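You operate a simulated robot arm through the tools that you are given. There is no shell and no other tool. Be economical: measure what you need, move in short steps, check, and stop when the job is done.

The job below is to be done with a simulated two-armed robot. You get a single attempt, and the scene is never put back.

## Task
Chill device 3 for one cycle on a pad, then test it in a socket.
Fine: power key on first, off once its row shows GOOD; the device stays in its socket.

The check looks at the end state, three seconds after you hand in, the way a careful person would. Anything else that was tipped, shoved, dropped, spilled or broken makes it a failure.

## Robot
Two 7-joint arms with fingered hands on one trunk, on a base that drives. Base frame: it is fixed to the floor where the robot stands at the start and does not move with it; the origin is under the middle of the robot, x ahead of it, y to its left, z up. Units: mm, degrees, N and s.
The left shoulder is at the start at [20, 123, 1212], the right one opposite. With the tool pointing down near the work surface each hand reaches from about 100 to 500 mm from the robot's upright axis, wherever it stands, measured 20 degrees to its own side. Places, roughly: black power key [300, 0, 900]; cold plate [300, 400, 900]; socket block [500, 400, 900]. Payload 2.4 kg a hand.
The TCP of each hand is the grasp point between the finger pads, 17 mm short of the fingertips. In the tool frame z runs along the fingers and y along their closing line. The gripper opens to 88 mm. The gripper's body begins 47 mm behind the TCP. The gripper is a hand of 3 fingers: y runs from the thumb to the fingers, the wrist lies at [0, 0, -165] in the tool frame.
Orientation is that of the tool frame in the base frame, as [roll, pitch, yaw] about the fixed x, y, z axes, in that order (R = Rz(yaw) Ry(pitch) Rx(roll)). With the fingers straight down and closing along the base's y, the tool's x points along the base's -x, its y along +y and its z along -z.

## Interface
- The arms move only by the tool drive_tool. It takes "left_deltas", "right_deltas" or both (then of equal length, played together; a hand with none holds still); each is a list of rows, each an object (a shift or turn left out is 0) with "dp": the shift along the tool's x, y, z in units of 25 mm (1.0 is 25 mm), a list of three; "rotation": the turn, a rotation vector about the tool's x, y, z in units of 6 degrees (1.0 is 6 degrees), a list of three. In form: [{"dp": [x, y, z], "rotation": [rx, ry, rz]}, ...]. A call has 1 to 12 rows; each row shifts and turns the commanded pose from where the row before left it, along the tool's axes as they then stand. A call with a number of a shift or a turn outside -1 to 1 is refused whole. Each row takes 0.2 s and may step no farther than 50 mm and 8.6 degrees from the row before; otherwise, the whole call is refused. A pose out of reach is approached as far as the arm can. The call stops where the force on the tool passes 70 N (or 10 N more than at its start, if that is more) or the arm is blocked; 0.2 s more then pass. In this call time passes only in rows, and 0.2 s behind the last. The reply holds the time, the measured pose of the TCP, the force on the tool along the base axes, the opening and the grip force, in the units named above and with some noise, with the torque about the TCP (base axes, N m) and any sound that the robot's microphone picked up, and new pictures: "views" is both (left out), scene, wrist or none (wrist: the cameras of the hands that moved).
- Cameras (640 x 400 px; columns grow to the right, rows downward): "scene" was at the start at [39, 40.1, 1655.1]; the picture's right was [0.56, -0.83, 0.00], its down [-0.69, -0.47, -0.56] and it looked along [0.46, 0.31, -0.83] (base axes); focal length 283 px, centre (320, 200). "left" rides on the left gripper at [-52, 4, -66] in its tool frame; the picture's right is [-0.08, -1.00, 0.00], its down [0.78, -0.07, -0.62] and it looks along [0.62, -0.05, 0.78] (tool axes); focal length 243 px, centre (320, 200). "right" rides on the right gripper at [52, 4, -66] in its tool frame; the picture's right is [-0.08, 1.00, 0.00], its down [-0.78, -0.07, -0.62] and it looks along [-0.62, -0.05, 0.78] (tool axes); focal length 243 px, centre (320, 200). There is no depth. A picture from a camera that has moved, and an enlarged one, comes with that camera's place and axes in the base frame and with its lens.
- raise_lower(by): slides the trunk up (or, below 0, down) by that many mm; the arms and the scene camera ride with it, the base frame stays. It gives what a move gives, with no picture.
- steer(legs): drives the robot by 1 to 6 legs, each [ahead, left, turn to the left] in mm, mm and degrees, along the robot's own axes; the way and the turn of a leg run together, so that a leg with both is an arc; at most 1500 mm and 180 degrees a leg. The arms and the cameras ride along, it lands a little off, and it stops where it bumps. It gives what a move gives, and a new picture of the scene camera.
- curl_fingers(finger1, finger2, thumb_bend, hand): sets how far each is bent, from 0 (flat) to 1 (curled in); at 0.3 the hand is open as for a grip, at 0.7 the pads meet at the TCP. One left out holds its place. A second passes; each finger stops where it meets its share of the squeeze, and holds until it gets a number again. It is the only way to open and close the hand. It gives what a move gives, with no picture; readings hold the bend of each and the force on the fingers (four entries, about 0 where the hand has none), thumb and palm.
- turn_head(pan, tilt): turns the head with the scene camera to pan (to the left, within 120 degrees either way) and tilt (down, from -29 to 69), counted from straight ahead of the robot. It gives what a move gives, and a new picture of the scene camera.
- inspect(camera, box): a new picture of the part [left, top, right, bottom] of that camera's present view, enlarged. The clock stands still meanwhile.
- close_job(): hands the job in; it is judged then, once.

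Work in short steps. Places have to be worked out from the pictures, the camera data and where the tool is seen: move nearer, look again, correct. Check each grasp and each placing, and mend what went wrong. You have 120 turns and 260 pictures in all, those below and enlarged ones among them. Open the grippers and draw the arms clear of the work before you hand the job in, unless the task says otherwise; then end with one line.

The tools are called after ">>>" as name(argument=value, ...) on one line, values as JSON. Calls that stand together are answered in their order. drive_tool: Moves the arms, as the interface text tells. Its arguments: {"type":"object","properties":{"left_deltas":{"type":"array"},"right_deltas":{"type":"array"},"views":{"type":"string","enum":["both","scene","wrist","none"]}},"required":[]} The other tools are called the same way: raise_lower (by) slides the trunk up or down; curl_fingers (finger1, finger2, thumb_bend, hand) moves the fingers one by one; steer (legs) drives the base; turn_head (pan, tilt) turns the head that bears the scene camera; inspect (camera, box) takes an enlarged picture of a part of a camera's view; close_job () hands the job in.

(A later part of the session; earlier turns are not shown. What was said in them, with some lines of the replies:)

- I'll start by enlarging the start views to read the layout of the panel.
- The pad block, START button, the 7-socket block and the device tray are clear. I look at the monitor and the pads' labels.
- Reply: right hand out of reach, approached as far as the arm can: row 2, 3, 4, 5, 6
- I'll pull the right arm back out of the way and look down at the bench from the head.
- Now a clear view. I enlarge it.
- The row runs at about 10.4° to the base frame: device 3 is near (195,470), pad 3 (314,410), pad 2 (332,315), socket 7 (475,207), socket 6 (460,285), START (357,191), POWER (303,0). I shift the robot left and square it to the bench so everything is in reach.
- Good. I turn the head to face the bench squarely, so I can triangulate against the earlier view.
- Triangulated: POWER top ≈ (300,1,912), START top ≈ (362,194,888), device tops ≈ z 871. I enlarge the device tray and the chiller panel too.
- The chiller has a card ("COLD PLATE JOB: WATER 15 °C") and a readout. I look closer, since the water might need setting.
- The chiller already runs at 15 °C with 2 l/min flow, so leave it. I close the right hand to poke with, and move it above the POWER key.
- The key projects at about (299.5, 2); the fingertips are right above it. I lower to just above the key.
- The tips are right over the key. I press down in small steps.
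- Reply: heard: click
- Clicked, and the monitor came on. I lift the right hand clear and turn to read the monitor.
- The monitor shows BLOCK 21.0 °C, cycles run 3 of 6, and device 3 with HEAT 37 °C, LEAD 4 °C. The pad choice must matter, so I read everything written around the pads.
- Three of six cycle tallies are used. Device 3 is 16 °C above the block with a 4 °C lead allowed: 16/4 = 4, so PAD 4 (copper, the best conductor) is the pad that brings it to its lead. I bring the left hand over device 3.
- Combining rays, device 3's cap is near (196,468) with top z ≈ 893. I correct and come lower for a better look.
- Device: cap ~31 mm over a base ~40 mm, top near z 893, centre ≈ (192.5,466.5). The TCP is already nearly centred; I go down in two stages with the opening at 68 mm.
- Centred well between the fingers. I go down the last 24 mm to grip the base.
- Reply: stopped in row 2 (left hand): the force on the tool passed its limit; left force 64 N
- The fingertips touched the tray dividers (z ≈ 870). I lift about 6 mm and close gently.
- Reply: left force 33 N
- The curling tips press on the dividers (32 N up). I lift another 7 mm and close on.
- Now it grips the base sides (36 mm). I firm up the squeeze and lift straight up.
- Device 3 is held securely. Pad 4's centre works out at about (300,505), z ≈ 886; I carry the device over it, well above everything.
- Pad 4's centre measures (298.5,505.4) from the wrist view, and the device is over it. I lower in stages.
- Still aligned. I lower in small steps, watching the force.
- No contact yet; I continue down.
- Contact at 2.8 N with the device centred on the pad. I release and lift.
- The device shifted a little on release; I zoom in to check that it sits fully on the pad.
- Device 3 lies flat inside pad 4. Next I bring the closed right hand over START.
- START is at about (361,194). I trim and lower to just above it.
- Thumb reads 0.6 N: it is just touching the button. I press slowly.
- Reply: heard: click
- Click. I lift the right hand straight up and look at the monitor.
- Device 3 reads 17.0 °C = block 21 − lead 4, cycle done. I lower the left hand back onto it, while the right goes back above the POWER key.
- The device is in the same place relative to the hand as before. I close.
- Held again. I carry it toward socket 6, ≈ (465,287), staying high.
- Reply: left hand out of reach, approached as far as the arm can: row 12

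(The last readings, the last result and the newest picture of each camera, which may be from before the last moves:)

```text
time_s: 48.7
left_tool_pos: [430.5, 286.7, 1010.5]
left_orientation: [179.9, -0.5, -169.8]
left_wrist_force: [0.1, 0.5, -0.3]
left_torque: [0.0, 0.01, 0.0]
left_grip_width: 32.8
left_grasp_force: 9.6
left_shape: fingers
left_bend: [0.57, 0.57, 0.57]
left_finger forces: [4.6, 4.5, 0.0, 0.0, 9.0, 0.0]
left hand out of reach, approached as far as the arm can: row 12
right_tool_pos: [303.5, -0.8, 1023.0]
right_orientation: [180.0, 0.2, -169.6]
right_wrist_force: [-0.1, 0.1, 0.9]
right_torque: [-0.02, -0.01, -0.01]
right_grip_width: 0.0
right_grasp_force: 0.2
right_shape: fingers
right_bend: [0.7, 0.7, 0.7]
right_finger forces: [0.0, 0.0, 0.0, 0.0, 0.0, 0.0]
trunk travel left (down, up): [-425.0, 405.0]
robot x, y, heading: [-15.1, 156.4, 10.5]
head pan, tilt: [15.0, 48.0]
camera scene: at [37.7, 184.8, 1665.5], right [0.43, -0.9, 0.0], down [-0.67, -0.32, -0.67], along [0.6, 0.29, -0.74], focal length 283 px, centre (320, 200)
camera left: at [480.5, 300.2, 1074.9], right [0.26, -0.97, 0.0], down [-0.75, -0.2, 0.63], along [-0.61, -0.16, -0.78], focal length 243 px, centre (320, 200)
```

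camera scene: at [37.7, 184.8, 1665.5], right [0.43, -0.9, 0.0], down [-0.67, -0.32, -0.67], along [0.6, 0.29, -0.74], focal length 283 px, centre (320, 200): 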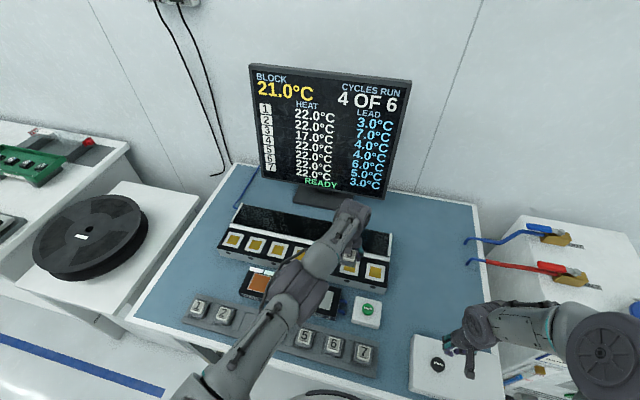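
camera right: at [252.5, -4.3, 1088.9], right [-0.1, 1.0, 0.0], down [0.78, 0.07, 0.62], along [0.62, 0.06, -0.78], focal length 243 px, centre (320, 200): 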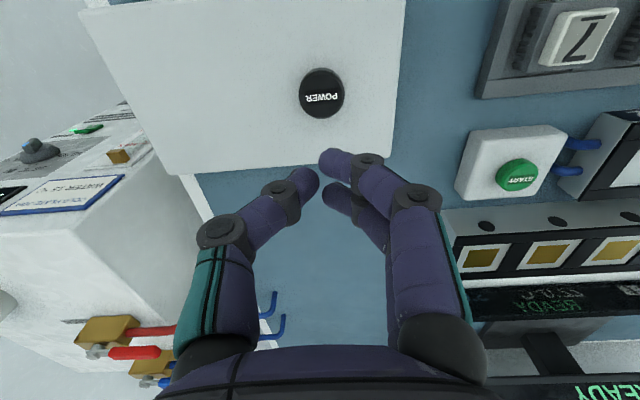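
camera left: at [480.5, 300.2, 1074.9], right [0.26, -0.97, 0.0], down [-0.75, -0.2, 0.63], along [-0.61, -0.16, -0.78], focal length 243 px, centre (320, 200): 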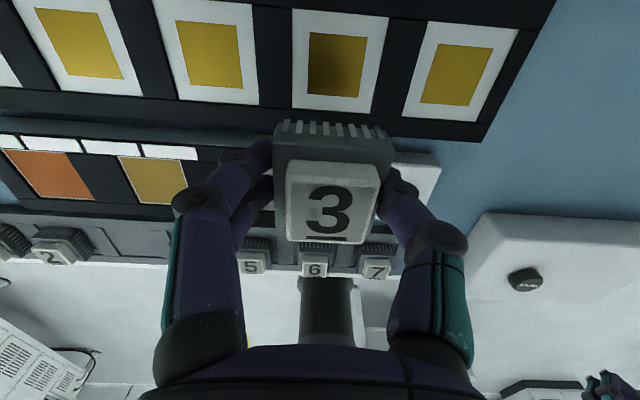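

The arm is at its limit about 35 mm short of the socket. Rather than push the base under the bench, I turn the robot right in place (this brings the left shoulder forward) and lower the trunk a little.

>>> steer(legs=[[0, 0, -30]])

>>> raise_lower(by=-40)

```text
time_s: 50.6
left_tool_pos: [435.8, 46.9, 1010.7]
left_orientation: [179.9, -0.2, 160.3]
left_wrist_force: [0.2, -0.6, -0.6]
left_torque: [-0.01, 0.0, -0.02]
left_grip_width: 32.5
left_grasp_force: 9.6
left_shape: fingers
left_bend: [0.57, 0.57, 0.57]
left_finger forces: [4.5, 4.5, 0.0, 0.1, 9.2, 0.0]
right_tool_pos: [184.9, -137.6, 1023.0]
right_orientation: [179.9, 0.1, 160.6]
right_wrist_force: [0.2, 0.2, 0.2]
right_torque: [0.03, 0.0, 0.01]
right_grip_width: 0.0
right_grasp_force: 0.1
right_shape: fingers
right_bend: [0.7, 0.7, 0.7]
right_finger forces: [0.0, 0.0, 0.0, 0.0, 0.0, 0.0]
trunk travel left (down, up): [-425.0, 405.0]
robot x, y, heading: [-16.5, 155.0, -19.8]
head pan, tilt: [15.0, 48.0]
camera scene: at [45.8, 154.9, 1665.5], right [-0.08, -1.0, 0.0], down [-0.74, 0.06, -0.67], along [0.67, -0.05, -0.74], focal length 283 px, centre (320, 200)
```

scene: 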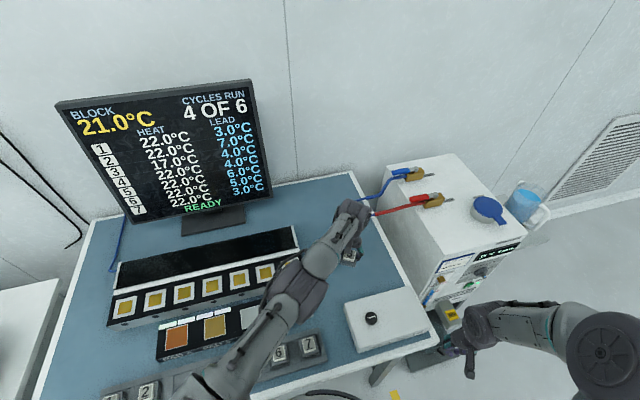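

```text
time_s: 51.4
left_tool_pos: [436.7, 47.4, 970.6]
left_orientation: [179.9, -0.2, 160.2]
left_wrist_force: [-0.3, 0.2, -0.9]
left_torque: [-0.05, 0.02, 0.0]
left_grip_width: 32.7
left_grasp_force: 9.0
left_shape: fingers
left_bend: [0.57, 0.57, 0.57]
left_finger forces: [4.7, 4.5, 0.0, 0.0, 8.9, 0.0]
right_tool_pos: [185.2, -138.6, 984.3]
right_orientation: [180.0, 0.1, 160.5]
right_wrist_force: [-0.2, 0.5, 0.5]
right_torque: [0.01, 0.03, -0.02]
right_grip_width: 0.0
right_grasp_force: 0.0
right_shape: fingers
right_bend: [0.7, 0.7, 0.7]
right_finger forces: [0.1, 0.0, 0.0, 0.0, 0.0, 0.1]
trunk travel left (down, up): [-385.0, 445.0]
robot x, y, heading: [-16.8, 152.1, -19.4]
head pan, tilt: [15.0, 48.0]
```

Now I turn the tool back square with the bench and return toward the socket row.

>>> drive_tool(left_deltas=[{"dp": [0, 0, -0.3], "rotation": [0, 0, -1]}, {"dp": [0, 0, -0.3], "rotation": [0, 0, -1]}, {"dp": [0, 0, -0.3], "rotation": [0, 0, -1]}, {"dp": [0, 0, -0.3], "rotation": [0, 0, -1]}, {"dp": [0, 0, 0], "rotation": [0, 0, -1]}, {"dp": [0.2, 1, 0]}, {"dp": [0.2, 1, 0]}, {"dp": [0.2, 1, 0]}, {"dp": [0.2, 1, 0]}, {"dp": [0.2, 1, 0]}, {"dp": [0.2, 1, 0]}], views="none")

>>> drive_tool(left_deltas=[{"dp": [0.1, 1, 0]}, {"dp": [0.1, 1, 0]}, {"dp": [0, 1, 0]}, {"dp": [0, 0.5, 0]}], views="both")

```text
time_s: 53.8
left_tool_pos: [379.7, 193.9, 1000.1]
left_orientation: [179.9, -0.2, -169.7]
left_wrist_force: [-0.5, 0.1, -1.2]
left_torque: [0.01, 0.0, -0.04]
left_grip_width: 32.2
left_grasp_force: 8.8
left_shape: fingers
left_bend: [0.57, 0.57, 0.57]
left_finger forces: [4.4, 4.4, 0.1, 0.0, 8.9, 0.0]
right_tool_pos: [185.0, -137.8, 984.2]
right_orientation: [-179.9, 0.0, 160.5]
right_wrist_force: [0.7, 0.6, -0.2]
right_torque: [-0.02, 0.02, -0.02]
right_grip_width: 0.0
right_grasp_force: 0.0
right_shape: fingers
right_bend: [0.7, 0.7, 0.7]
right_finger forces: [0.1, 0.0, 0.0, 0.0, 0.0, 0.0]
trunk travel left (down, up): [-385.0, 445.0]
robot x, y, heading: [-14.7, 157.8, -19.5]
head pan, tilt: [15.0, 48.0]
```

```text
time_s: 54.8
left_tool_pos: [357.8, 276.8, 1002.0]
left_orientation: [179.7, -0.2, -169.8]
left_wrist_force: [-0.4, 0.2, -0.2]
left_torque: [-0.03, 0.0, -0.02]
left_grip_width: 32.2
left_grasp_force: 9.1
left_shape: fingers
left_bend: [0.57, 0.57, 0.57]
left_finger forces: [4.3, 4.3, 0.0, 0.0, 8.8, 0.0]
right_tool_pos: [184.5, -138.2, 984.1]
right_orientation: [-180.0, 0.1, 160.5]
right_wrist_force: [0.3, 0.4, 0.3]
right_torque: [0.03, -0.02, 0.02]
right_grip_width: 0.1
right_grasp_force: 0.1
right_shape: fingers
right_bend: [0.7, 0.7, 0.7]
right_finger forces: [0.1, 0.1, 0.0, 0.1, 0.1, 0.1]
trunk travel left (down, up): [-385.0, 445.0]
robot x, y, heading: [-13.5, 153.8, -19.7]
head pan, tilt: [15.0, 48.0]
camera scene: at [45.8, 155.1, 1625.5], right [-0.08, -1.0, 0.0], down [-0.74, 0.06, -0.67], along [0.67, -0.05, -0.74], focal length 283 px, centre (320, 200)
camera left: at [409.4, 290.4, 1066.8], right [0.26, -0.97, 0.0], down [-0.75, -0.21, 0.62], along [-0.6, -0.16, -0.78], focal length 243 px, centre (320, 200)
```

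scene: 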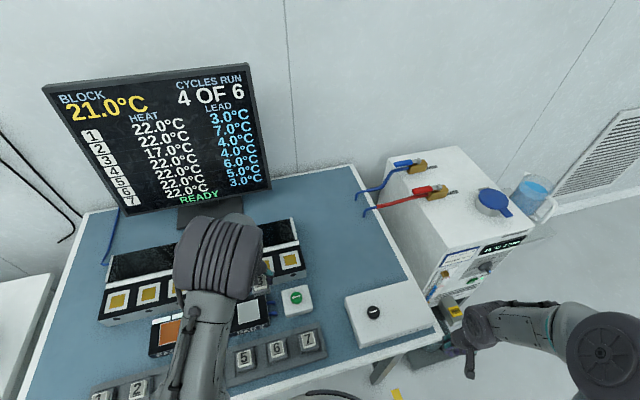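
left: 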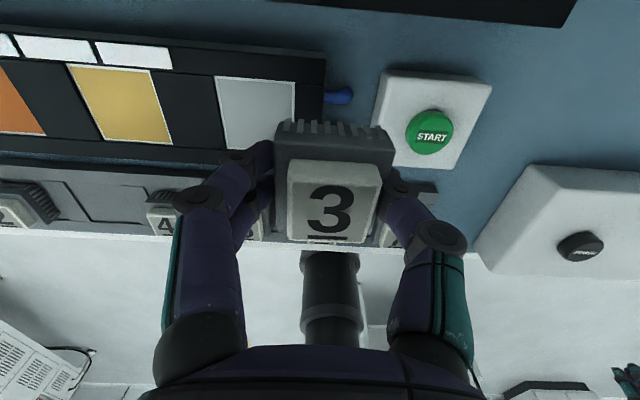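

Re-checking with the known 77 mm pitch, the socket tops lie near z 900 and socket 6 is at about (454.5,283). I move the device over it.

>>> drive_tool(left_deltas=[{"dp": [-0.79, -0.05, 0]}, {"dp": [-0.79, -0.05, 0]}, {"dp": [-0.79, -0.05, 0]}, {"dp": [-0.79, -0.05, 0]}, {"dp": [-0.79, -0.05, 0]}], views="both")

```text
time_s: 56.0
left_tool_pos: [458.0, 288.5, 997.9]
left_orientation: [179.7, -0.1, -169.7]
left_wrist_force: [-0.1, -0.2, -0.2]
left_torque: [0.01, -0.04, 0.05]
left_grip_width: 32.3
left_grasp_force: 8.4
left_shape: fingers
left_bend: [0.57, 0.57, 0.58]
left_finger forces: [4.3, 4.5, 0.1, 0.1, 8.8, 0.1]
right_tool_pos: [184.6, -136.6, 983.4]
right_orientation: [-180.0, 0.1, 160.5]
right_wrist_force: [0.0, -0.6, 0.2]
right_torque: [0.0, -0.01, 0.02]
right_grip_width: 0.1
right_grasp_force: 0.1
right_shape: fingers
right_bend: [0.7, 0.7, 0.7]
right_finger forces: [0.0, 0.0, 0.0, 0.0, 0.1, 0.0]
trunk travel left (down, up): [-385.0, 445.0]
robot x, y, heading: [-17.9, 157.2, -19.5]
head pan, tilt: [15.0, 48.0]
camera scene: at [46.2, 155.2, 1625.5], right [-0.08, -1.0, 0.0], down [-0.74, 0.06, -0.67], along [0.67, -0.05, -0.74], focal length 283 px, centre (320, 200)
camera left: at [508.4, 302.3, 1063.3], right [0.26, -0.97, 0.0], down [-0.75, -0.21, 0.62], along [-0.6, -0.16, -0.78], focal length 243 px, centre (320, 200)
```

scene: 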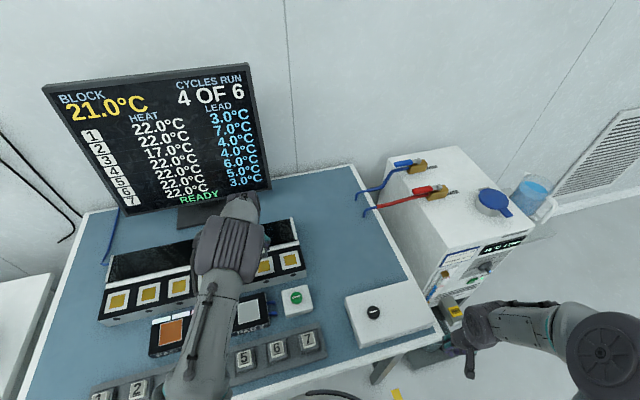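
left: 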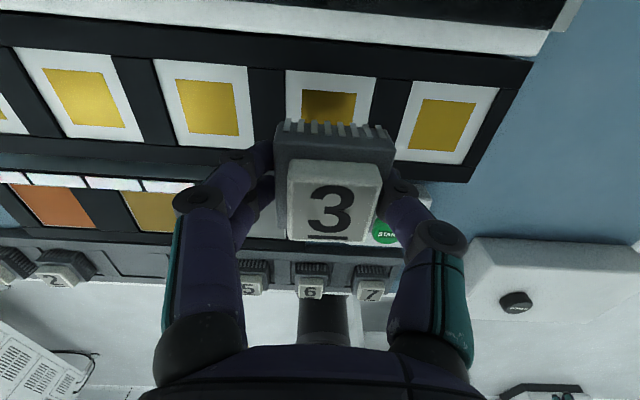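

Socket 6's centre measures (455.4,283.2), and the device is right above it. I lower in stages.

>>> drive_tool(left_deltas=[{"dp": [0.02, 0, 0.7]}, {"dp": [0.02, 0, 0.7]}], views="none")

>>> drive_tool(left_deltas=[{"dp": [0, 0, 0.3]}, {"dp": [0, 0, 0.2]}], views="wrist")

>>> inspect(camera="left", box=[220, 50, 430, 200])

```text
time_s: 56.6
left_tool_pos: [457.2, 288.2, 964.5]
left_orientation: [179.7, -0.2, -169.7]
left_wrist_force: [0.0, -0.4, -0.6]
left_torque: [0.02, 0.05, 0.02]
left_grip_width: 31.9
left_grasp_force: 9.0
left_shape: fingers
left_bend: [0.57, 0.57, 0.58]
left_finger forces: [4.4, 4.3, 0.1, 0.0, 8.8, 0.0]
right_tool_pos: [185.5, -138.2, 983.5]
right_orientation: [-180.0, 0.0, 160.6]
right_wrist_force: [-0.6, 0.6, -0.1]
right_torque: [-0.01, 0.01, -0.03]
right_grip_width: 0.0
right_grasp_force: 0.0
right_shape: fingers
right_bend: [0.7, 0.7, 0.7]
right_finger forces: [0.1, 0.1, 0.0, 0.0, 0.0, 0.0]
trunk travel left (down, up): [-385.0, 445.0]
robot x, y, heading: [-14.2, 155.0, -19.3]
head pan, tilt: [15.0, 48.0]
```

```text
time_s: 57.2
left_tool_pos: [457.5, 287.3, 953.6]
left_orientation: [179.8, -0.2, -169.8]
left_wrist_force: [-0.6, -0.2, -0.7]
left_torque: [-0.01, -0.01, 0.02]
left_grip_width: 31.9
left_grasp_force: 8.6
left_shape: fingers
left_bend: [0.57, 0.57, 0.58]
left_finger forces: [4.4, 4.4, 0.1, 0.0, 8.8, 0.0]
right_tool_pos: [185.1, -138.6, 983.3]
right_orientation: [-180.0, 0.0, 160.5]
right_wrist_force: [0.1, 0.3, -0.2]
right_torque: [0.01, 0.02, 0.02]
right_grip_width: 0.0
right_grasp_force: 0.0
right_shape: fingers
right_bend: [0.7, 0.7, 0.7]
right_finger forces: [0.1, 0.0, 0.0, 0.0, 0.1, 0.0]
trunk travel left (down, up): [-385.0, 445.0]
robot x, y, heading: [-13.0, 152.9, -19.4]
head pan, tilt: [15.0, 48.0]
camera left: at [507.5, 301.4, 1018.3], right [0.26, -0.96, 0.0], down [-0.75, -0.21, 0.62], along [-0.6, -0.16, -0.78], focal length 243 px, centre (320, 200)
```

left: 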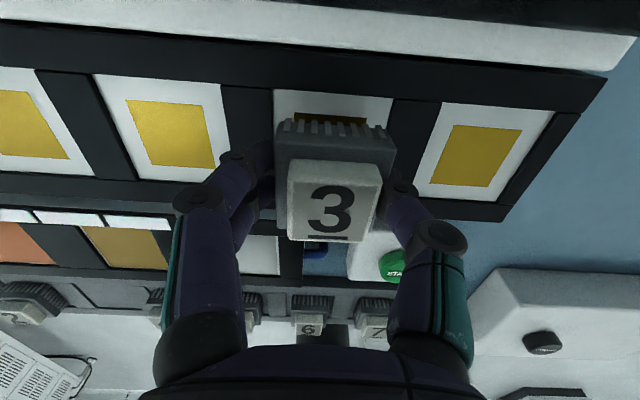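

```text
2.67 times, centred on (325, 125) of left
camera zoom: at [507.5, 301.4, 1018.3], right [0.26, -0.96, 0.0], down [-0.75, -0.21, 0.62], along [-0.6, -0.16, -0.78], focal length 647 px, centre (307, 400)
```

zoom: 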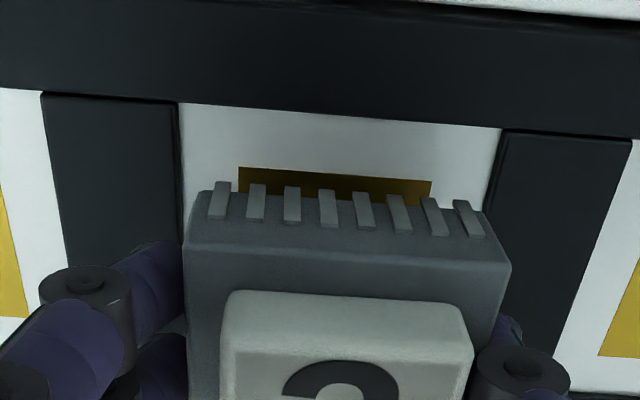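

In tool-frame terms the device is aligned sideways and wants about 2 mm back toward the robot. I correct that and lower further.

>>> drive_tool(left_deltas=[{"dp": [0.09, 0, 0.25]}, {"dp": [0, 0, 0.25]}], views="none")

>>> drive_tool(left_deltas=[{"dp": [0, 0, 0.15]}, {"dp": [0, 0, 0.1]}], views="wrist")

```text
time_s: 57.8
left_tool_pos: [455.0, 286.9, 941.4]
left_orientation: [179.6, -0.2, -169.8]
left_wrist_force: [-0.4, -0.4, -0.3]
left_torque: [0.0, -0.03, 0.0]
left_grip_width: 32.0
left_grasp_force: 8.8
left_shape: fingers
left_bend: [0.57, 0.57, 0.58]
left_finger forces: [4.5, 4.3, 0.1, 0.0, 8.8, 0.1]
right_tool_pos: [184.6, -138.1, 983.6]
right_orientation: [180.0, 0.1, 160.5]
right_wrist_force: [0.4, 0.7, 0.6]
right_torque: [-0.01, -0.02, 0.03]
right_grip_width: 0.0
right_grasp_force: 0.1
right_shape: fingers
right_bend: [0.7, 0.7, 0.7]
right_finger forces: [0.0, 0.0, 0.0, 0.0, 0.0, 0.1]
trunk travel left (down, up): [-385.0, 445.0]
robot x, y, heading: [-14.3, 152.8, -19.7]
head pan, tilt: [15.0, 48.0]
```

```text
time_s: 58.4
left_tool_pos: [453.3, 287.9, 934.7]
left_orientation: [179.8, -0.2, -169.7]
left_wrist_force: [-0.2, -0.1, 0.2]
left_torque: [-0.02, 0.0, -0.03]
left_grip_width: 31.8
left_grasp_force: 8.6
left_shape: fingers
left_bend: [0.57, 0.57, 0.58]
left_finger forces: [4.4, 4.4, 0.1, 0.0, 8.8, 0.1]
right_tool_pos: [185.6, -137.9, 983.2]
right_orientation: [180.0, 0.1, 160.5]
right_wrist_force: [1.1, 0.0, 0.4]
right_torque: [-0.02, -0.02, -0.02]
right_grip_width: 0.0
right_grasp_force: 0.1
right_shape: fingers
right_bend: [0.7, 0.7, 0.7]
right_finger forces: [0.0, 0.0, 0.1, 0.1, 0.0, 0.0]
trunk travel left (down, up): [-385.0, 445.0]
robot x, y, heading: [-15.8, 155.8, -19.5]
head pan, tilt: [15.0, 48.0]
camera left: at [504.8, 301.4, 999.9], right [0.26, -0.96, 0.0], down [-0.75, -0.21, 0.62], along [-0.6, -0.16, -0.78], focal length 243 px, centre (320, 200)
```

left: 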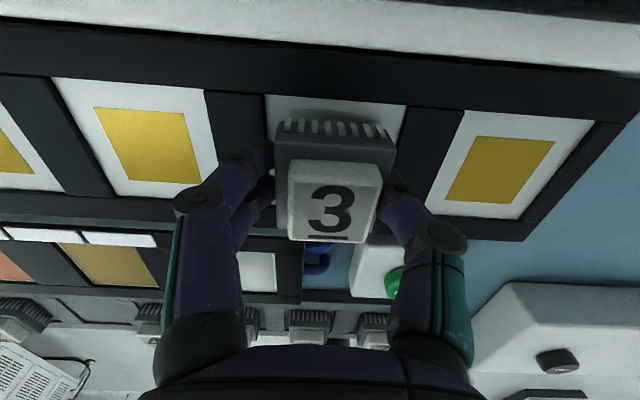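

Well centred. I keep lowering in 3 mm steps until contact.

>>> drive_tool(left_deltas=[{"dp": [0, 0, 0.12]}, {"dp": [0, 0, 0.08]}], views="none")

>>> drive_tool(left_deltas=[{"dp": [0, 0, 0.12]}], views="wrist")

```text
time_s: 59.0
left_tool_pos: [453.9, 287.1, 930.7]
left_orientation: [179.8, -0.1, -169.7]
left_wrist_force: [0.5, -0.1, 3.8]
left_torque: [-0.08, 0.01, 0.01]
left_grip_width: 31.5
left_grasp_force: 9.6
left_shape: fingers
left_bend: [0.57, 0.57, 0.58]
left_finger forces: [4.8, 4.9, 0.0, 0.0, 9.1, 0.0]
right_tool_pos: [184.0, -138.0, 984.5]
right_orientation: [-180.0, 0.1, 160.5]
right_wrist_force: [0.0, -0.2, -0.2]
right_torque: [0.02, 0.02, 0.02]
right_grip_width: 0.1
right_grasp_force: 0.0
right_shape: fingers
right_bend: [0.7, 0.7, 0.7]
right_finger forces: [0.0, 0.0, 0.0, 0.0, 0.1, 0.0]
trunk travel left (down, up): [-385.0, 445.0]
robot x, y, heading: [-14.8, 157.7, -19.5]
head pan, tilt: [15.0, 48.0]
```

```text
time_s: 59.4
left_tool_pos: [454.7, 286.3, 928.4]
left_orientation: [179.8, 0.0, -169.7]
left_wrist_force: [1.6, 1.8, 14.1]
left_torque: [0.05, 0.03, 0.03]
left_grip_width: 31.8
left_grasp_force: 11.7
left_shape: fingers
left_bend: [0.59, 0.59, 0.59]
left_finger forces: [6.7, 7.2, 0.1, 0.0, 9.3, 0.0]
right_tool_pos: [184.6, -138.1, 983.5]
right_orientation: [180.0, 0.1, 160.5]
right_wrist_force: [-1.0, -0.1, -1.0]
right_torque: [0.02, -0.01, 0.01]
right_grip_width: 0.0
right_grasp_force: 0.1
right_shape: fingers
right_bend: [0.7, 0.7, 0.7]
right_finger forces: [0.1, 0.1, 0.0, 0.1, 0.1, 0.0]
trunk travel left (down, up): [-385.0, 445.0]
robot x, y, heading: [-12.1, 152.9, -19.4]
head pan, tilt: [15.0, 48.0]
camera left: at [504.4, 300.4, 992.8], right [0.26, -0.96, 0.0], down [-0.76, -0.21, 0.62], along [-0.6, -0.16, -0.78], focal length 243 px, centre (320, 200)
```

left: 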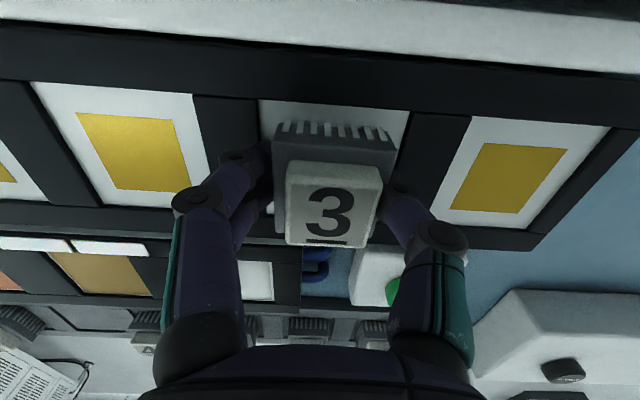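

In contact with the socket. I ease the downforce and open in small increments so the device isn't pushed sideways.

>>> drive_tool(left_deltas=[{"dp": [0, 0, -0.1]}], views="none")

>>> curl_fingers(hand="left", finger1=0.56, finger2=0.56, thumb_bend=0.58)

>>> curl_fingers(hand="left", finger1=0.5, finger2=0.5, thumb_bend=0.52)

>>> curl_fingers(hand="left", finger1=0.36, finger2=0.36, thumb_bend=0.36)

>>> drive_tool(left_deltas=[{"dp": [0, 0, -0.5]}, {"dp": [0, 0, -1]}, {"dp": [0, 0, -1]}, {"dp": [0, 0, -1]}], views="both")

```text
time_s: 59.8
left_tool_pos: [453.2, 287.4, 928.1]
left_orientation: [179.6, -0.2, -169.7]
left_wrist_force: [2.2, 1.0, 5.9]
left_torque: [-0.02, -0.05, 0.0]
left_grip_width: 31.8
left_grasp_force: 10.3
left_shape: fingers
left_bend: [0.59, 0.59, 0.58]
left_finger forces: [5.0, 5.2, 0.0, 0.0, 9.7, 0.0]
right_tool_pos: [185.4, -138.3, 982.4]
right_orientation: [180.0, 0.1, 160.5]
right_wrist_force: [-0.4, -0.2, 0.0]
right_torque: [0.01, -0.01, -0.02]
right_grip_width: 0.0
right_grasp_force: 0.1
right_shape: fingers
right_bend: [0.7, 0.7, 0.7]
right_finger forces: [0.1, 0.0, 0.0, 0.1, 0.0, 0.0]
trunk travel left (down, up): [-385.0, 445.0]
robot x, y, heading: [-15.7, 157.3, -19.7]
head pan, tilt: [15.0, 48.0]
```

```text
time_s: 60.8
left_tool_pos: [452.7, 286.5, 928.1]
left_orientation: [179.6, -0.2, -169.7]
left_wrist_force: [0.6, -2.5, 3.7]
left_torque: [-0.02, -0.04, 0.08]
left_grip_width: 33.2
left_grasp_force: 5.6
left_shape: fingers
left_bend: [0.55, 0.56, 0.55]
left_finger forces: [3.0, 3.2, 0.0, 0.0, 5.2, 0.0]
right_tool_pos: [184.7, -138.7, 983.3]
right_orientation: [180.0, 0.1, 160.5]
right_wrist_force: [-0.6, 0.6, -0.3]
right_torque: [0.02, 0.01, 0.02]
right_grip_width: 0.1
right_grasp_force: 0.0
right_shape: fingers
right_bend: [0.7, 0.7, 0.7]
right_finger forces: [0.1, 0.0, 0.0, 0.1, 0.0, 0.1]
trunk travel left (down, up): [-385.0, 445.0]
robot x, y, heading: [-10.9, 156.8, -19.5]
head pan, tilt: [15.0, 48.0]
```

```text
time_s: 61.8
left_tool_pos: [452.3, 285.5, 929.2]
left_orientation: [179.7, -0.2, -169.8]
left_wrist_force: [0.4, -4.2, 7.5]
left_torque: [-0.08, 0.04, 0.03]
left_grip_width: 33.2
left_grasp_force: 7.7
left_shape: fingers
left_bend: [0.55, 0.55, 0.52]
left_finger forces: [4.6, 4.7, 0.1, 0.0, 6.5, 0.0]
right_tool_pos: [184.6, -138.5, 983.2]
right_orientation: [179.9, 0.2, 160.5]
right_wrist_force: [-0.3, -0.2, 0.5]
right_torque: [-0.01, 0.0, -0.02]
right_grip_width: 0.1
right_grasp_force: 0.0
right_shape: fingers
right_bend: [0.7, 0.7, 0.7]
right_finger forces: [0.0, 0.0, 0.0, 0.0, 0.0, 0.0]
trunk travel left (down, up): [-385.0, 445.0]
robot x, y, heading: [-11.0, 158.3, -19.7]
head pan, tilt: [15.0, 48.0]
```

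```text
time_s: 62.8
left_tool_pos: [452.6, 285.5, 929.7]
left_orientation: [179.7, -0.1, -169.7]
left_wrist_force: [2.5, -3.7, 14.7]
left_torque: [-0.04, -0.05, 0.1]
left_grip_width: 34.6
left_grasp_force: 15.2
left_shape: fingers
left_bend: [0.54, 0.54, 0.46]
left_finger forces: [8.4, 8.8, 0.0, 0.0, 12.9, 0.0]
right_tool_pos: [185.0, -138.3, 983.5]
right_orientation: [179.8, 0.1, 160.6]
right_wrist_force: [0.2, 0.7, 1.4]
right_torque: [0.01, 0.01, 0.01]
right_grip_width: 0.2
right_grasp_force: 0.1
right_shape: fingers
right_bend: [0.7, 0.7, 0.7]
right_finger forces: [0.0, 0.0, 0.0, 0.0, 0.0, 0.1]
trunk travel left (down, up): [-385.0, 445.0]
robot x, y, heading: [-10.6, 154.5, -19.5]
head pan, tilt: [15.0, 48.0]
```

```text
time_s: 63.8
left_tool_pos: [455.0, 286.9, 1017.0]
left_orientation: [179.7, -0.2, -169.6]
left_wrist_force: [1.0, 0.0, 0.7]
left_torque: [0.0, 0.02, 0.0]
left_grip_width: 71.1
left_grasp_force: 0.0
left_shape: fingers
left_bend: [0.36, 0.36, 0.36]
left_finger forces: [0.0, 0.0, 0.0, 0.0, 0.1, 0.0]
right_tool_pos: [185.3, -137.8, 984.3]
right_orientation: [-180.0, 0.1, 160.5]
right_wrist_force: [-0.5, -0.9, 0.5]
right_torque: [-0.02, 0.01, -0.02]
right_grip_width: 0.1
right_grasp_force: 0.0
right_shape: fingers
right_bend: [0.7, 0.7, 0.7]
right_finger forces: [0.1, 0.0, 0.0, 0.0, 0.0, 0.1]
trunk travel left (down, up): [-385.0, 445.0]
robot x, y, heading: [-15.1, 150.8, -19.5]
head pan, tilt: [15.0, 48.0]
camera scene: at [45.7, 155.2, 1625.5], right [-0.08, -1.0, 0.0], down [-0.74, 0.06, -0.67], along [0.67, -0.05, -0.74], focal length 283 px, centre (320, 200)
camera left: at [506.1, 301.0, 1082.2], right [0.26, -0.96, -0.01], down [-0.75, -0.21, 0.62], along [-0.6, -0.16, -0.78], focal length 243 px, centre (320, 200)
```

scene: 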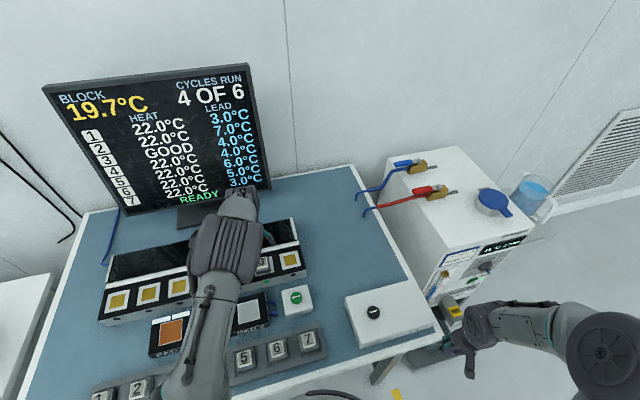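
left: 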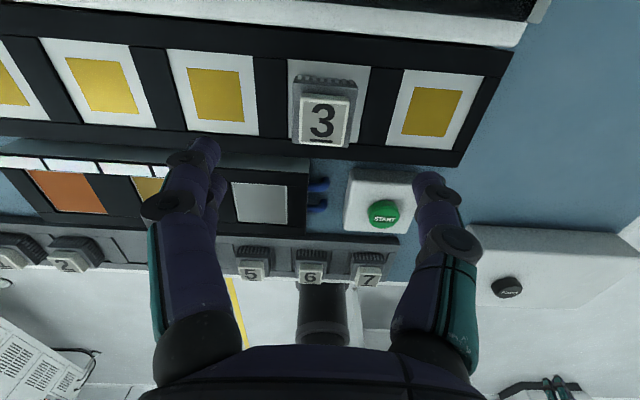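

Row 3 shows GOOD. I check the seating closely and draw the left hand back while the right goes to the POWER key.

>>> inspect(camera="left", box=[250, 40, 410, 160])

>>> drive_tool(left_deltas=[{"dp": [0.6, 0.3, -0.8]}, {"dp": [0.6, 0.4, -0.6]}, {"dp": [1, 0.5, 0]}, {"dp": [1, 0.5, 0]}, {"dp": [1, 0.5, 0]}, {"dp": [0.5, 0.5, 0]}, {"dp": [0, 0, 0]}], right_deltas=[{"dp": [-0.34, 0.97, 0]}, {"dp": [-0.34, 0.97, 0]}, {"dp": [-0.34, 0.97, 0]}, {"dp": [-0.34, 0.97, 0]}, {"dp": [-0.34, 0.97, 0]}, {"dp": [-0.34, 0.97, 0.2]}, {"dp": [-0.34, 0.97, 0.3]}], views="both")

```text
3.33 times, centred on (330, 100) of left
camera zoom: at [506.1, 301.0, 1082.2], right [0.26, -0.96, -0.01], down [-0.75, -0.21, 0.62], along [-0.6, -0.16, -0.78], focal length 809 px, centre (287, 533)
```

zoom: 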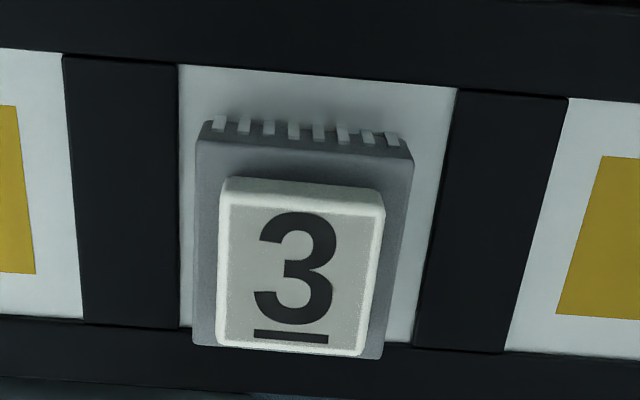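

```text
time_s: 65.4
left_tool_pos: [328.3, 332.0, 1053.4]
left_orientation: [179.7, -0.2, -169.7]
left_wrist_force: [0.4, -0.2, -0.2]
left_torque: [-0.02, 0.01, -0.03]
left_grip_width: 71.0
left_grasp_force: 0.0
left_shape: fingers
left_bend: [0.36, 0.36, 0.36]
left_finger forces: [0.0, 0.0, 0.1, 0.1, 0.0, 0.0]
right_tool_pos: [300.1, 4.2, 970.0]
right_orientation: [180.0, 0.0, 160.5]
right_wrist_force: [-0.1, 0.0, -0.2]
right_torque: [0.0, -0.01, 0.01]
right_grip_width: 0.0
right_grasp_force: 0.0
right_shape: fingers
right_bend: [0.7, 0.7, 0.7]
right_finger forces: [0.1, 0.0, 0.1, 0.1, 0.1, 0.0]
trunk travel left (down, up): [-385.0, 445.0]
robot x, y, heading: [-10.2, 155.9, -19.2]
head pan, tilt: [15.0, 48.0]
camera scene: at [46.2, 155.4, 1625.5], right [-0.08, -1.0, 0.0], down [-0.74, 0.06, -0.67], along [0.67, -0.05, -0.74], focal length 283 px, centre (320, 200)
camera right: at [252.4, 27.0, 1035.6], right [0.41, 0.91, 0.0], down [0.71, -0.32, 0.62], along [0.57, -0.26, -0.78], focal length 243 px, centre (320, 200)
camera left: at [379.7, 345.8, 1117.8], right [0.26, -0.97, 0.0], down [-0.75, -0.21, 0.62], along [-0.6, -0.16, -0.78], focal length 243 px, centre (320, 200)
```

scene: 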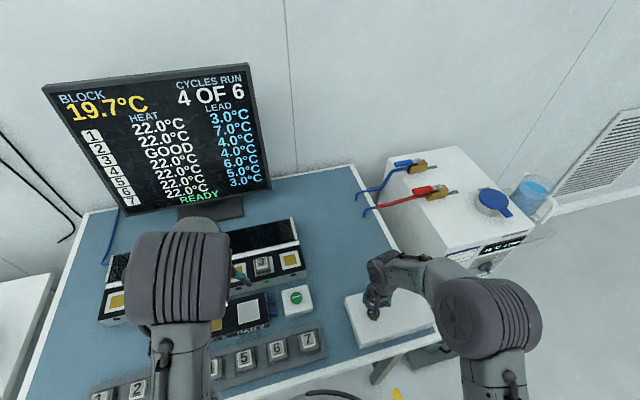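
right: 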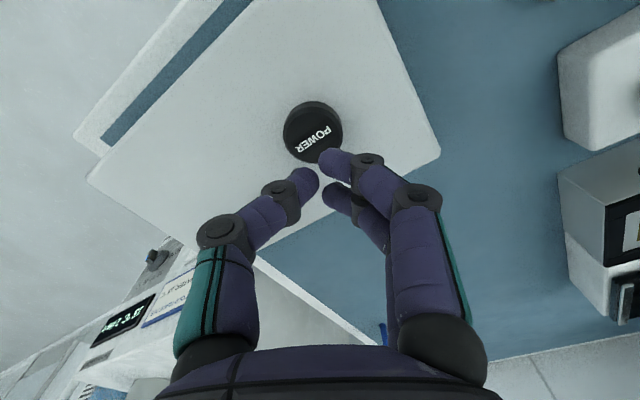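
left: 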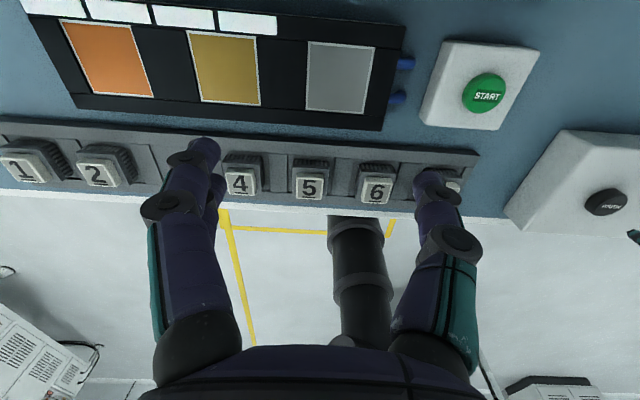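

The POWER key is at (298,2), almost under the tips. I lower and press it off.

>>> drive_tool(right_deltas=[{"dp": [0.05, -0.1, 0.7]}, {"dp": [0, 0, 0.6]}], views="wrist")

```text
time_s: 66.0
left_tool_pos: [329.1, 331.6, 1053.3]
left_orientation: [179.7, -0.1, -169.7]
left_wrist_force: [0.1, 0.2, -0.1]
left_torque: [-0.02, 0.01, 0.05]
left_grip_width: 70.8
left_grasp_force: 0.1
left_shape: fingers
left_bend: [0.36, 0.36, 0.36]
left_finger forces: [0.1, 0.0, 0.0, 0.0, 0.0, 0.1]
right_tool_pos: [297.9, 0.8, 937.1]
right_orientation: [180.0, 0.1, 160.4]
right_wrist_force: [-0.1, -0.5, -0.1]
right_torque: [-0.01, -0.02, 0.02]
right_grip_width: 0.2
right_grasp_force: 0.0
right_shape: fingers
right_bend: [0.7, 0.7, 0.7]
right_finger forces: [0.1, 0.0, 0.1, 0.0, 0.0, 0.0]
trunk travel left (down, up): [-385.0, 445.0]
robot x, y, heading: [-12.3, 152.1, -19.4]
head pan, tilt: [15.0, 48.0]
camera right: at [251.0, 22.3, 1003.0], right [0.41, 0.91, 0.0], down [0.71, -0.32, 0.62], along [0.57, -0.26, -0.78], focal length 243 px, centre (320, 200)
```

right: 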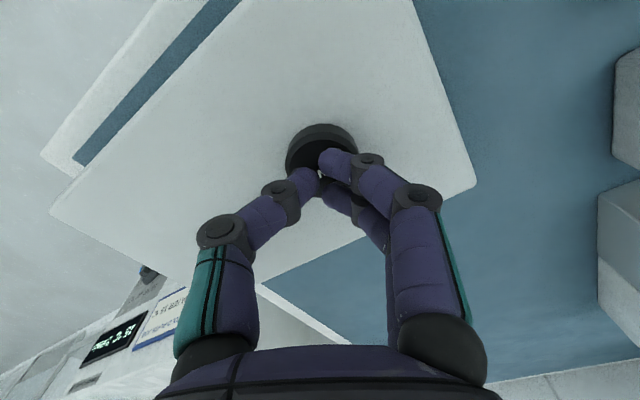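

Right over the key. I press in small steps and listen for the click.

>>> drive_tool(right_deltas=[{"dp": [0, 0, 0.13]}, {"dp": [0, 0, 0.13]}], views="scene")

```text
time_s: 66.6
left_tool_pos: [329.3, 331.8, 1053.2]
left_orientation: [179.7, -0.2, -169.7]
left_wrist_force: [-0.7, 0.2, -0.1]
left_torque: [-0.02, -0.02, 0.0]
left_grip_width: 70.9
left_grasp_force: 0.0
left_shape: fingers
left_bend: [0.36, 0.36, 0.36]
left_finger forces: [0.0, 0.0, 0.1, 0.1, 0.0, 0.0]
right_tool_pos: [298.4, -0.2, 931.9]
right_orientation: [-180.0, 0.1, 160.5]
right_wrist_force: [-0.5, 0.9, 1.8]
right_torque: [0.04, 0.0, 0.01]
right_grip_width: 0.0
right_grasp_force: 1.7
right_shape: fingers
right_bend: [0.7, 0.7, 0.7]
right_finger forces: [0.7, 0.5, 0.0, 0.0, 0.8, 0.0]
trunk travel left (down, up): [-385.0, 445.0]
robot x, y, heading: [-11.7, 151.8, -19.6]
head pan, tilt: [15.0, 48.0]
heard: click
camera scene: at [45.7, 155.4, 1625.5], right [-0.08, -1.0, 0.0], down [-0.74, 0.06, -0.67], along [0.67, -0.05, -0.74], focal length 283 px, centre (320, 200)
```

scene: 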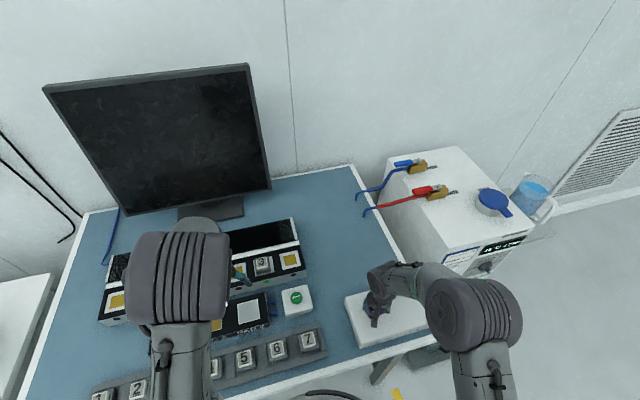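

Click, and the monitor is dark: the power is off. I raise both hands and draw them back clear of the bench, then open the right one.

>>> drive_tool(left_deltas=[{"dp": [0, 0, -1]}, {"dp": [0, 0, -1]}, {"dp": [0, 0.5, -1]}, {"dp": [0.5, 1, -0.5]}, {"dp": [1, 1, 0]}, {"dp": [1, 1, 0]}, {"dp": [1, 1, 0]}, {"dp": [1, 1, 0]}, {"dp": [1, 1, 0]}, {"dp": [1, 1, 0]}], right_deltas=[{"dp": [0, 0, -0.5]}, {"dp": [0, 0, -1]}, {"dp": [0, 0, -1]}, {"dp": [0, 0, -1]}, {"dp": [0, 0, -1]}, {"dp": [0.8, -0.5, -1]}, {"dp": [0.8, -0.5, -1]}, {"dp": [0.8, -0.5, -0.5]}, {"dp": [0.8, -0.5, 0]}, {"dp": [0.8, -0.5, 0]}], views="none")

>>> curl_fingers(hand="right", finger1=0.3, finger2=0.3, thumb_bend=0.3)

>>> curl_fingers(hand="left", finger1=0.3, finger2=0.3, thumb_bend=0.3)

>>> turn_head(pan=38, tilt=55)

```text
time_s: 68.8
left_tool_pos: [133.0, 488.5, 1139.2]
left_orientation: [179.7, -0.1, -169.6]
left_wrist_force: [1.0, 0.2, 0.2]
left_torque: [-0.01, 0.01, 0.01]
left_grip_width: 71.0
left_grasp_force: 0.1
left_shape: fingers
left_bend: [0.36, 0.36, 0.36]
left_finger forces: [0.0, 0.1, 0.1, 0.0, 0.0, 0.0]
right_tool_pos: [178.9, -26.7, 1106.5]
right_orientation: [-180.0, 0.1, 160.5]
right_wrist_force: [-0.5, -0.5, 0.6]
right_torque: [-0.01, -0.03, -0.01]
right_grip_width: 0.1
right_grasp_force: 0.0
right_shape: fingers
right_bend: [0.7, 0.7, 0.7]
right_finger forces: [0.1, 0.0, 0.0, 0.0, 0.0, 0.0]
trunk travel left (down, up): [-385.0, 445.0]
robot x, y, heading: [-12.6, 153.5, -19.8]
head pan, tilt: [15.0, 48.0]
```

```text
time_s: 69.8
left_tool_pos: [135.1, 487.5, 1139.9]
left_orientation: [179.7, -0.1, -169.8]
left_wrist_force: [0.4, -0.3, 0.1]
left_torque: [-0.02, 0.0, 0.0]
left_grip_width: 71.1
left_grasp_force: 0.1
left_shape: fingers
left_bend: [0.36, 0.36, 0.36]
left_finger forces: [0.0, 0.0, 0.0, 0.1, 0.0, 0.0]
right_tool_pos: [179.5, -23.9, 1106.8]
right_orientation: [180.0, 0.1, 160.5]
right_wrist_force: [-0.3, 0.1, 0.2]
right_torque: [0.02, -0.02, 0.03]
right_grip_width: 84.3
right_grasp_force: 0.0
right_shape: fingers
right_bend: [0.3, 0.3, 0.3]
right_finger forces: [0.1, 0.1, 0.0, 0.0, 0.0, 0.0]
trunk travel left (down, up): [-385.0, 445.0]
robot x, y, heading: [-14.0, 152.2, -19.3]
head pan, tilt: [15.0, 48.0]
```

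```text
time_s: 70.8
left_tool_pos: [135.1, 488.4, 1140.4]
left_orientation: [179.7, -0.2, -169.7]
left_wrist_force: [0.3, -0.1, -0.1]
left_torque: [0.0, -0.01, -0.03]
left_grip_width: 83.9
left_grasp_force: 0.0
left_shape: fingers
left_bend: [0.3, 0.3, 0.3]
left_finger forces: [0.0, 0.0, 0.0, 0.0, 0.0, 0.1]
right_tool_pos: [180.2, -26.5, 1106.6]
right_orientation: [179.9, 0.1, 160.6]
right_wrist_force: [-0.3, -0.2, -0.1]
right_torque: [0.02, -0.02, -0.04]
right_grip_width: 84.3
right_grasp_force: 0.0
right_shape: fingers
right_bend: [0.3, 0.3, 0.3]
right_finger forces: [0.1, 0.0, 0.0, 0.0, 0.0, 0.1]
trunk travel left (down, up): [-385.0, 445.0]
robot x, y, heading: [-14.5, 156.5, -19.4]
head pan, tilt: [15.0, 48.0]
```

```text
time_s: 71.7
left_tool_pos: [134.4, 487.6, 1138.6]
left_orientation: [179.8, -0.2, -169.7]
left_wrist_force: [-0.2, -0.2, 0.6]
left_torque: [0.01, 0.0, -0.02]
left_grip_width: 84.3
left_grasp_force: 0.1
left_shape: fingers
left_bend: [0.3, 0.3, 0.3]
left_finger forces: [0.1, 0.0, 0.0, 0.1, 0.1, 0.1]
right_tool_pos: [179.5, -25.4, 1105.8]
right_orientation: [-180.0, 0.1, 160.6]
right_wrist_force: [-0.3, 1.0, -0.2]
right_torque: [-0.04, 0.01, -0.02]
right_grip_width: 84.3
right_grasp_force: 0.0
right_shape: fingers
right_bend: [0.3, 0.3, 0.3]
right_finger forces: [0.0, 0.1, 0.0, 0.0, 0.0, 0.0]
trunk travel left (down, up): [-385.0, 445.0]
robot x, y, heading: [-12.2, 153.1, -19.5]
head pan, tilt: [38.0, 55.0]
camera scene: at [35.5, 184.3, 1616.3], right [0.32, -0.95, 0.0], down [-0.78, -0.26, -0.57], along [0.54, 0.18, -0.82], focal length 283 px, centre (320, 200)
```

scene: 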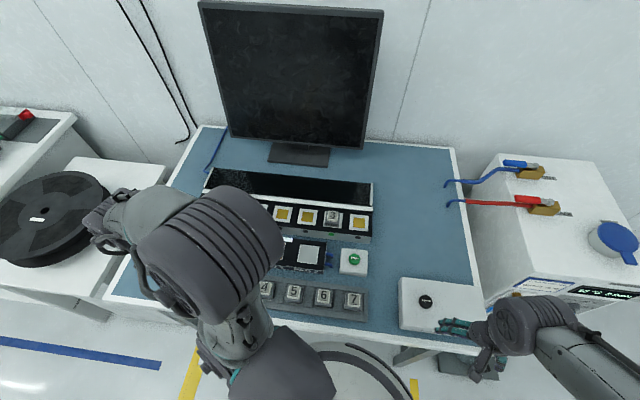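

Device 3 stands in socket 6, the power is off and both hands are open and clear; I hand the job in.

>>> close_job()

```text
The job is handed in.
```

Device 3 was chilled for one cycle on pad 4, which took it from 37 °C to 17 °C. It then tested GOOD in socket 6 and stays there, with the power key off and both hands open and clear of the bench.
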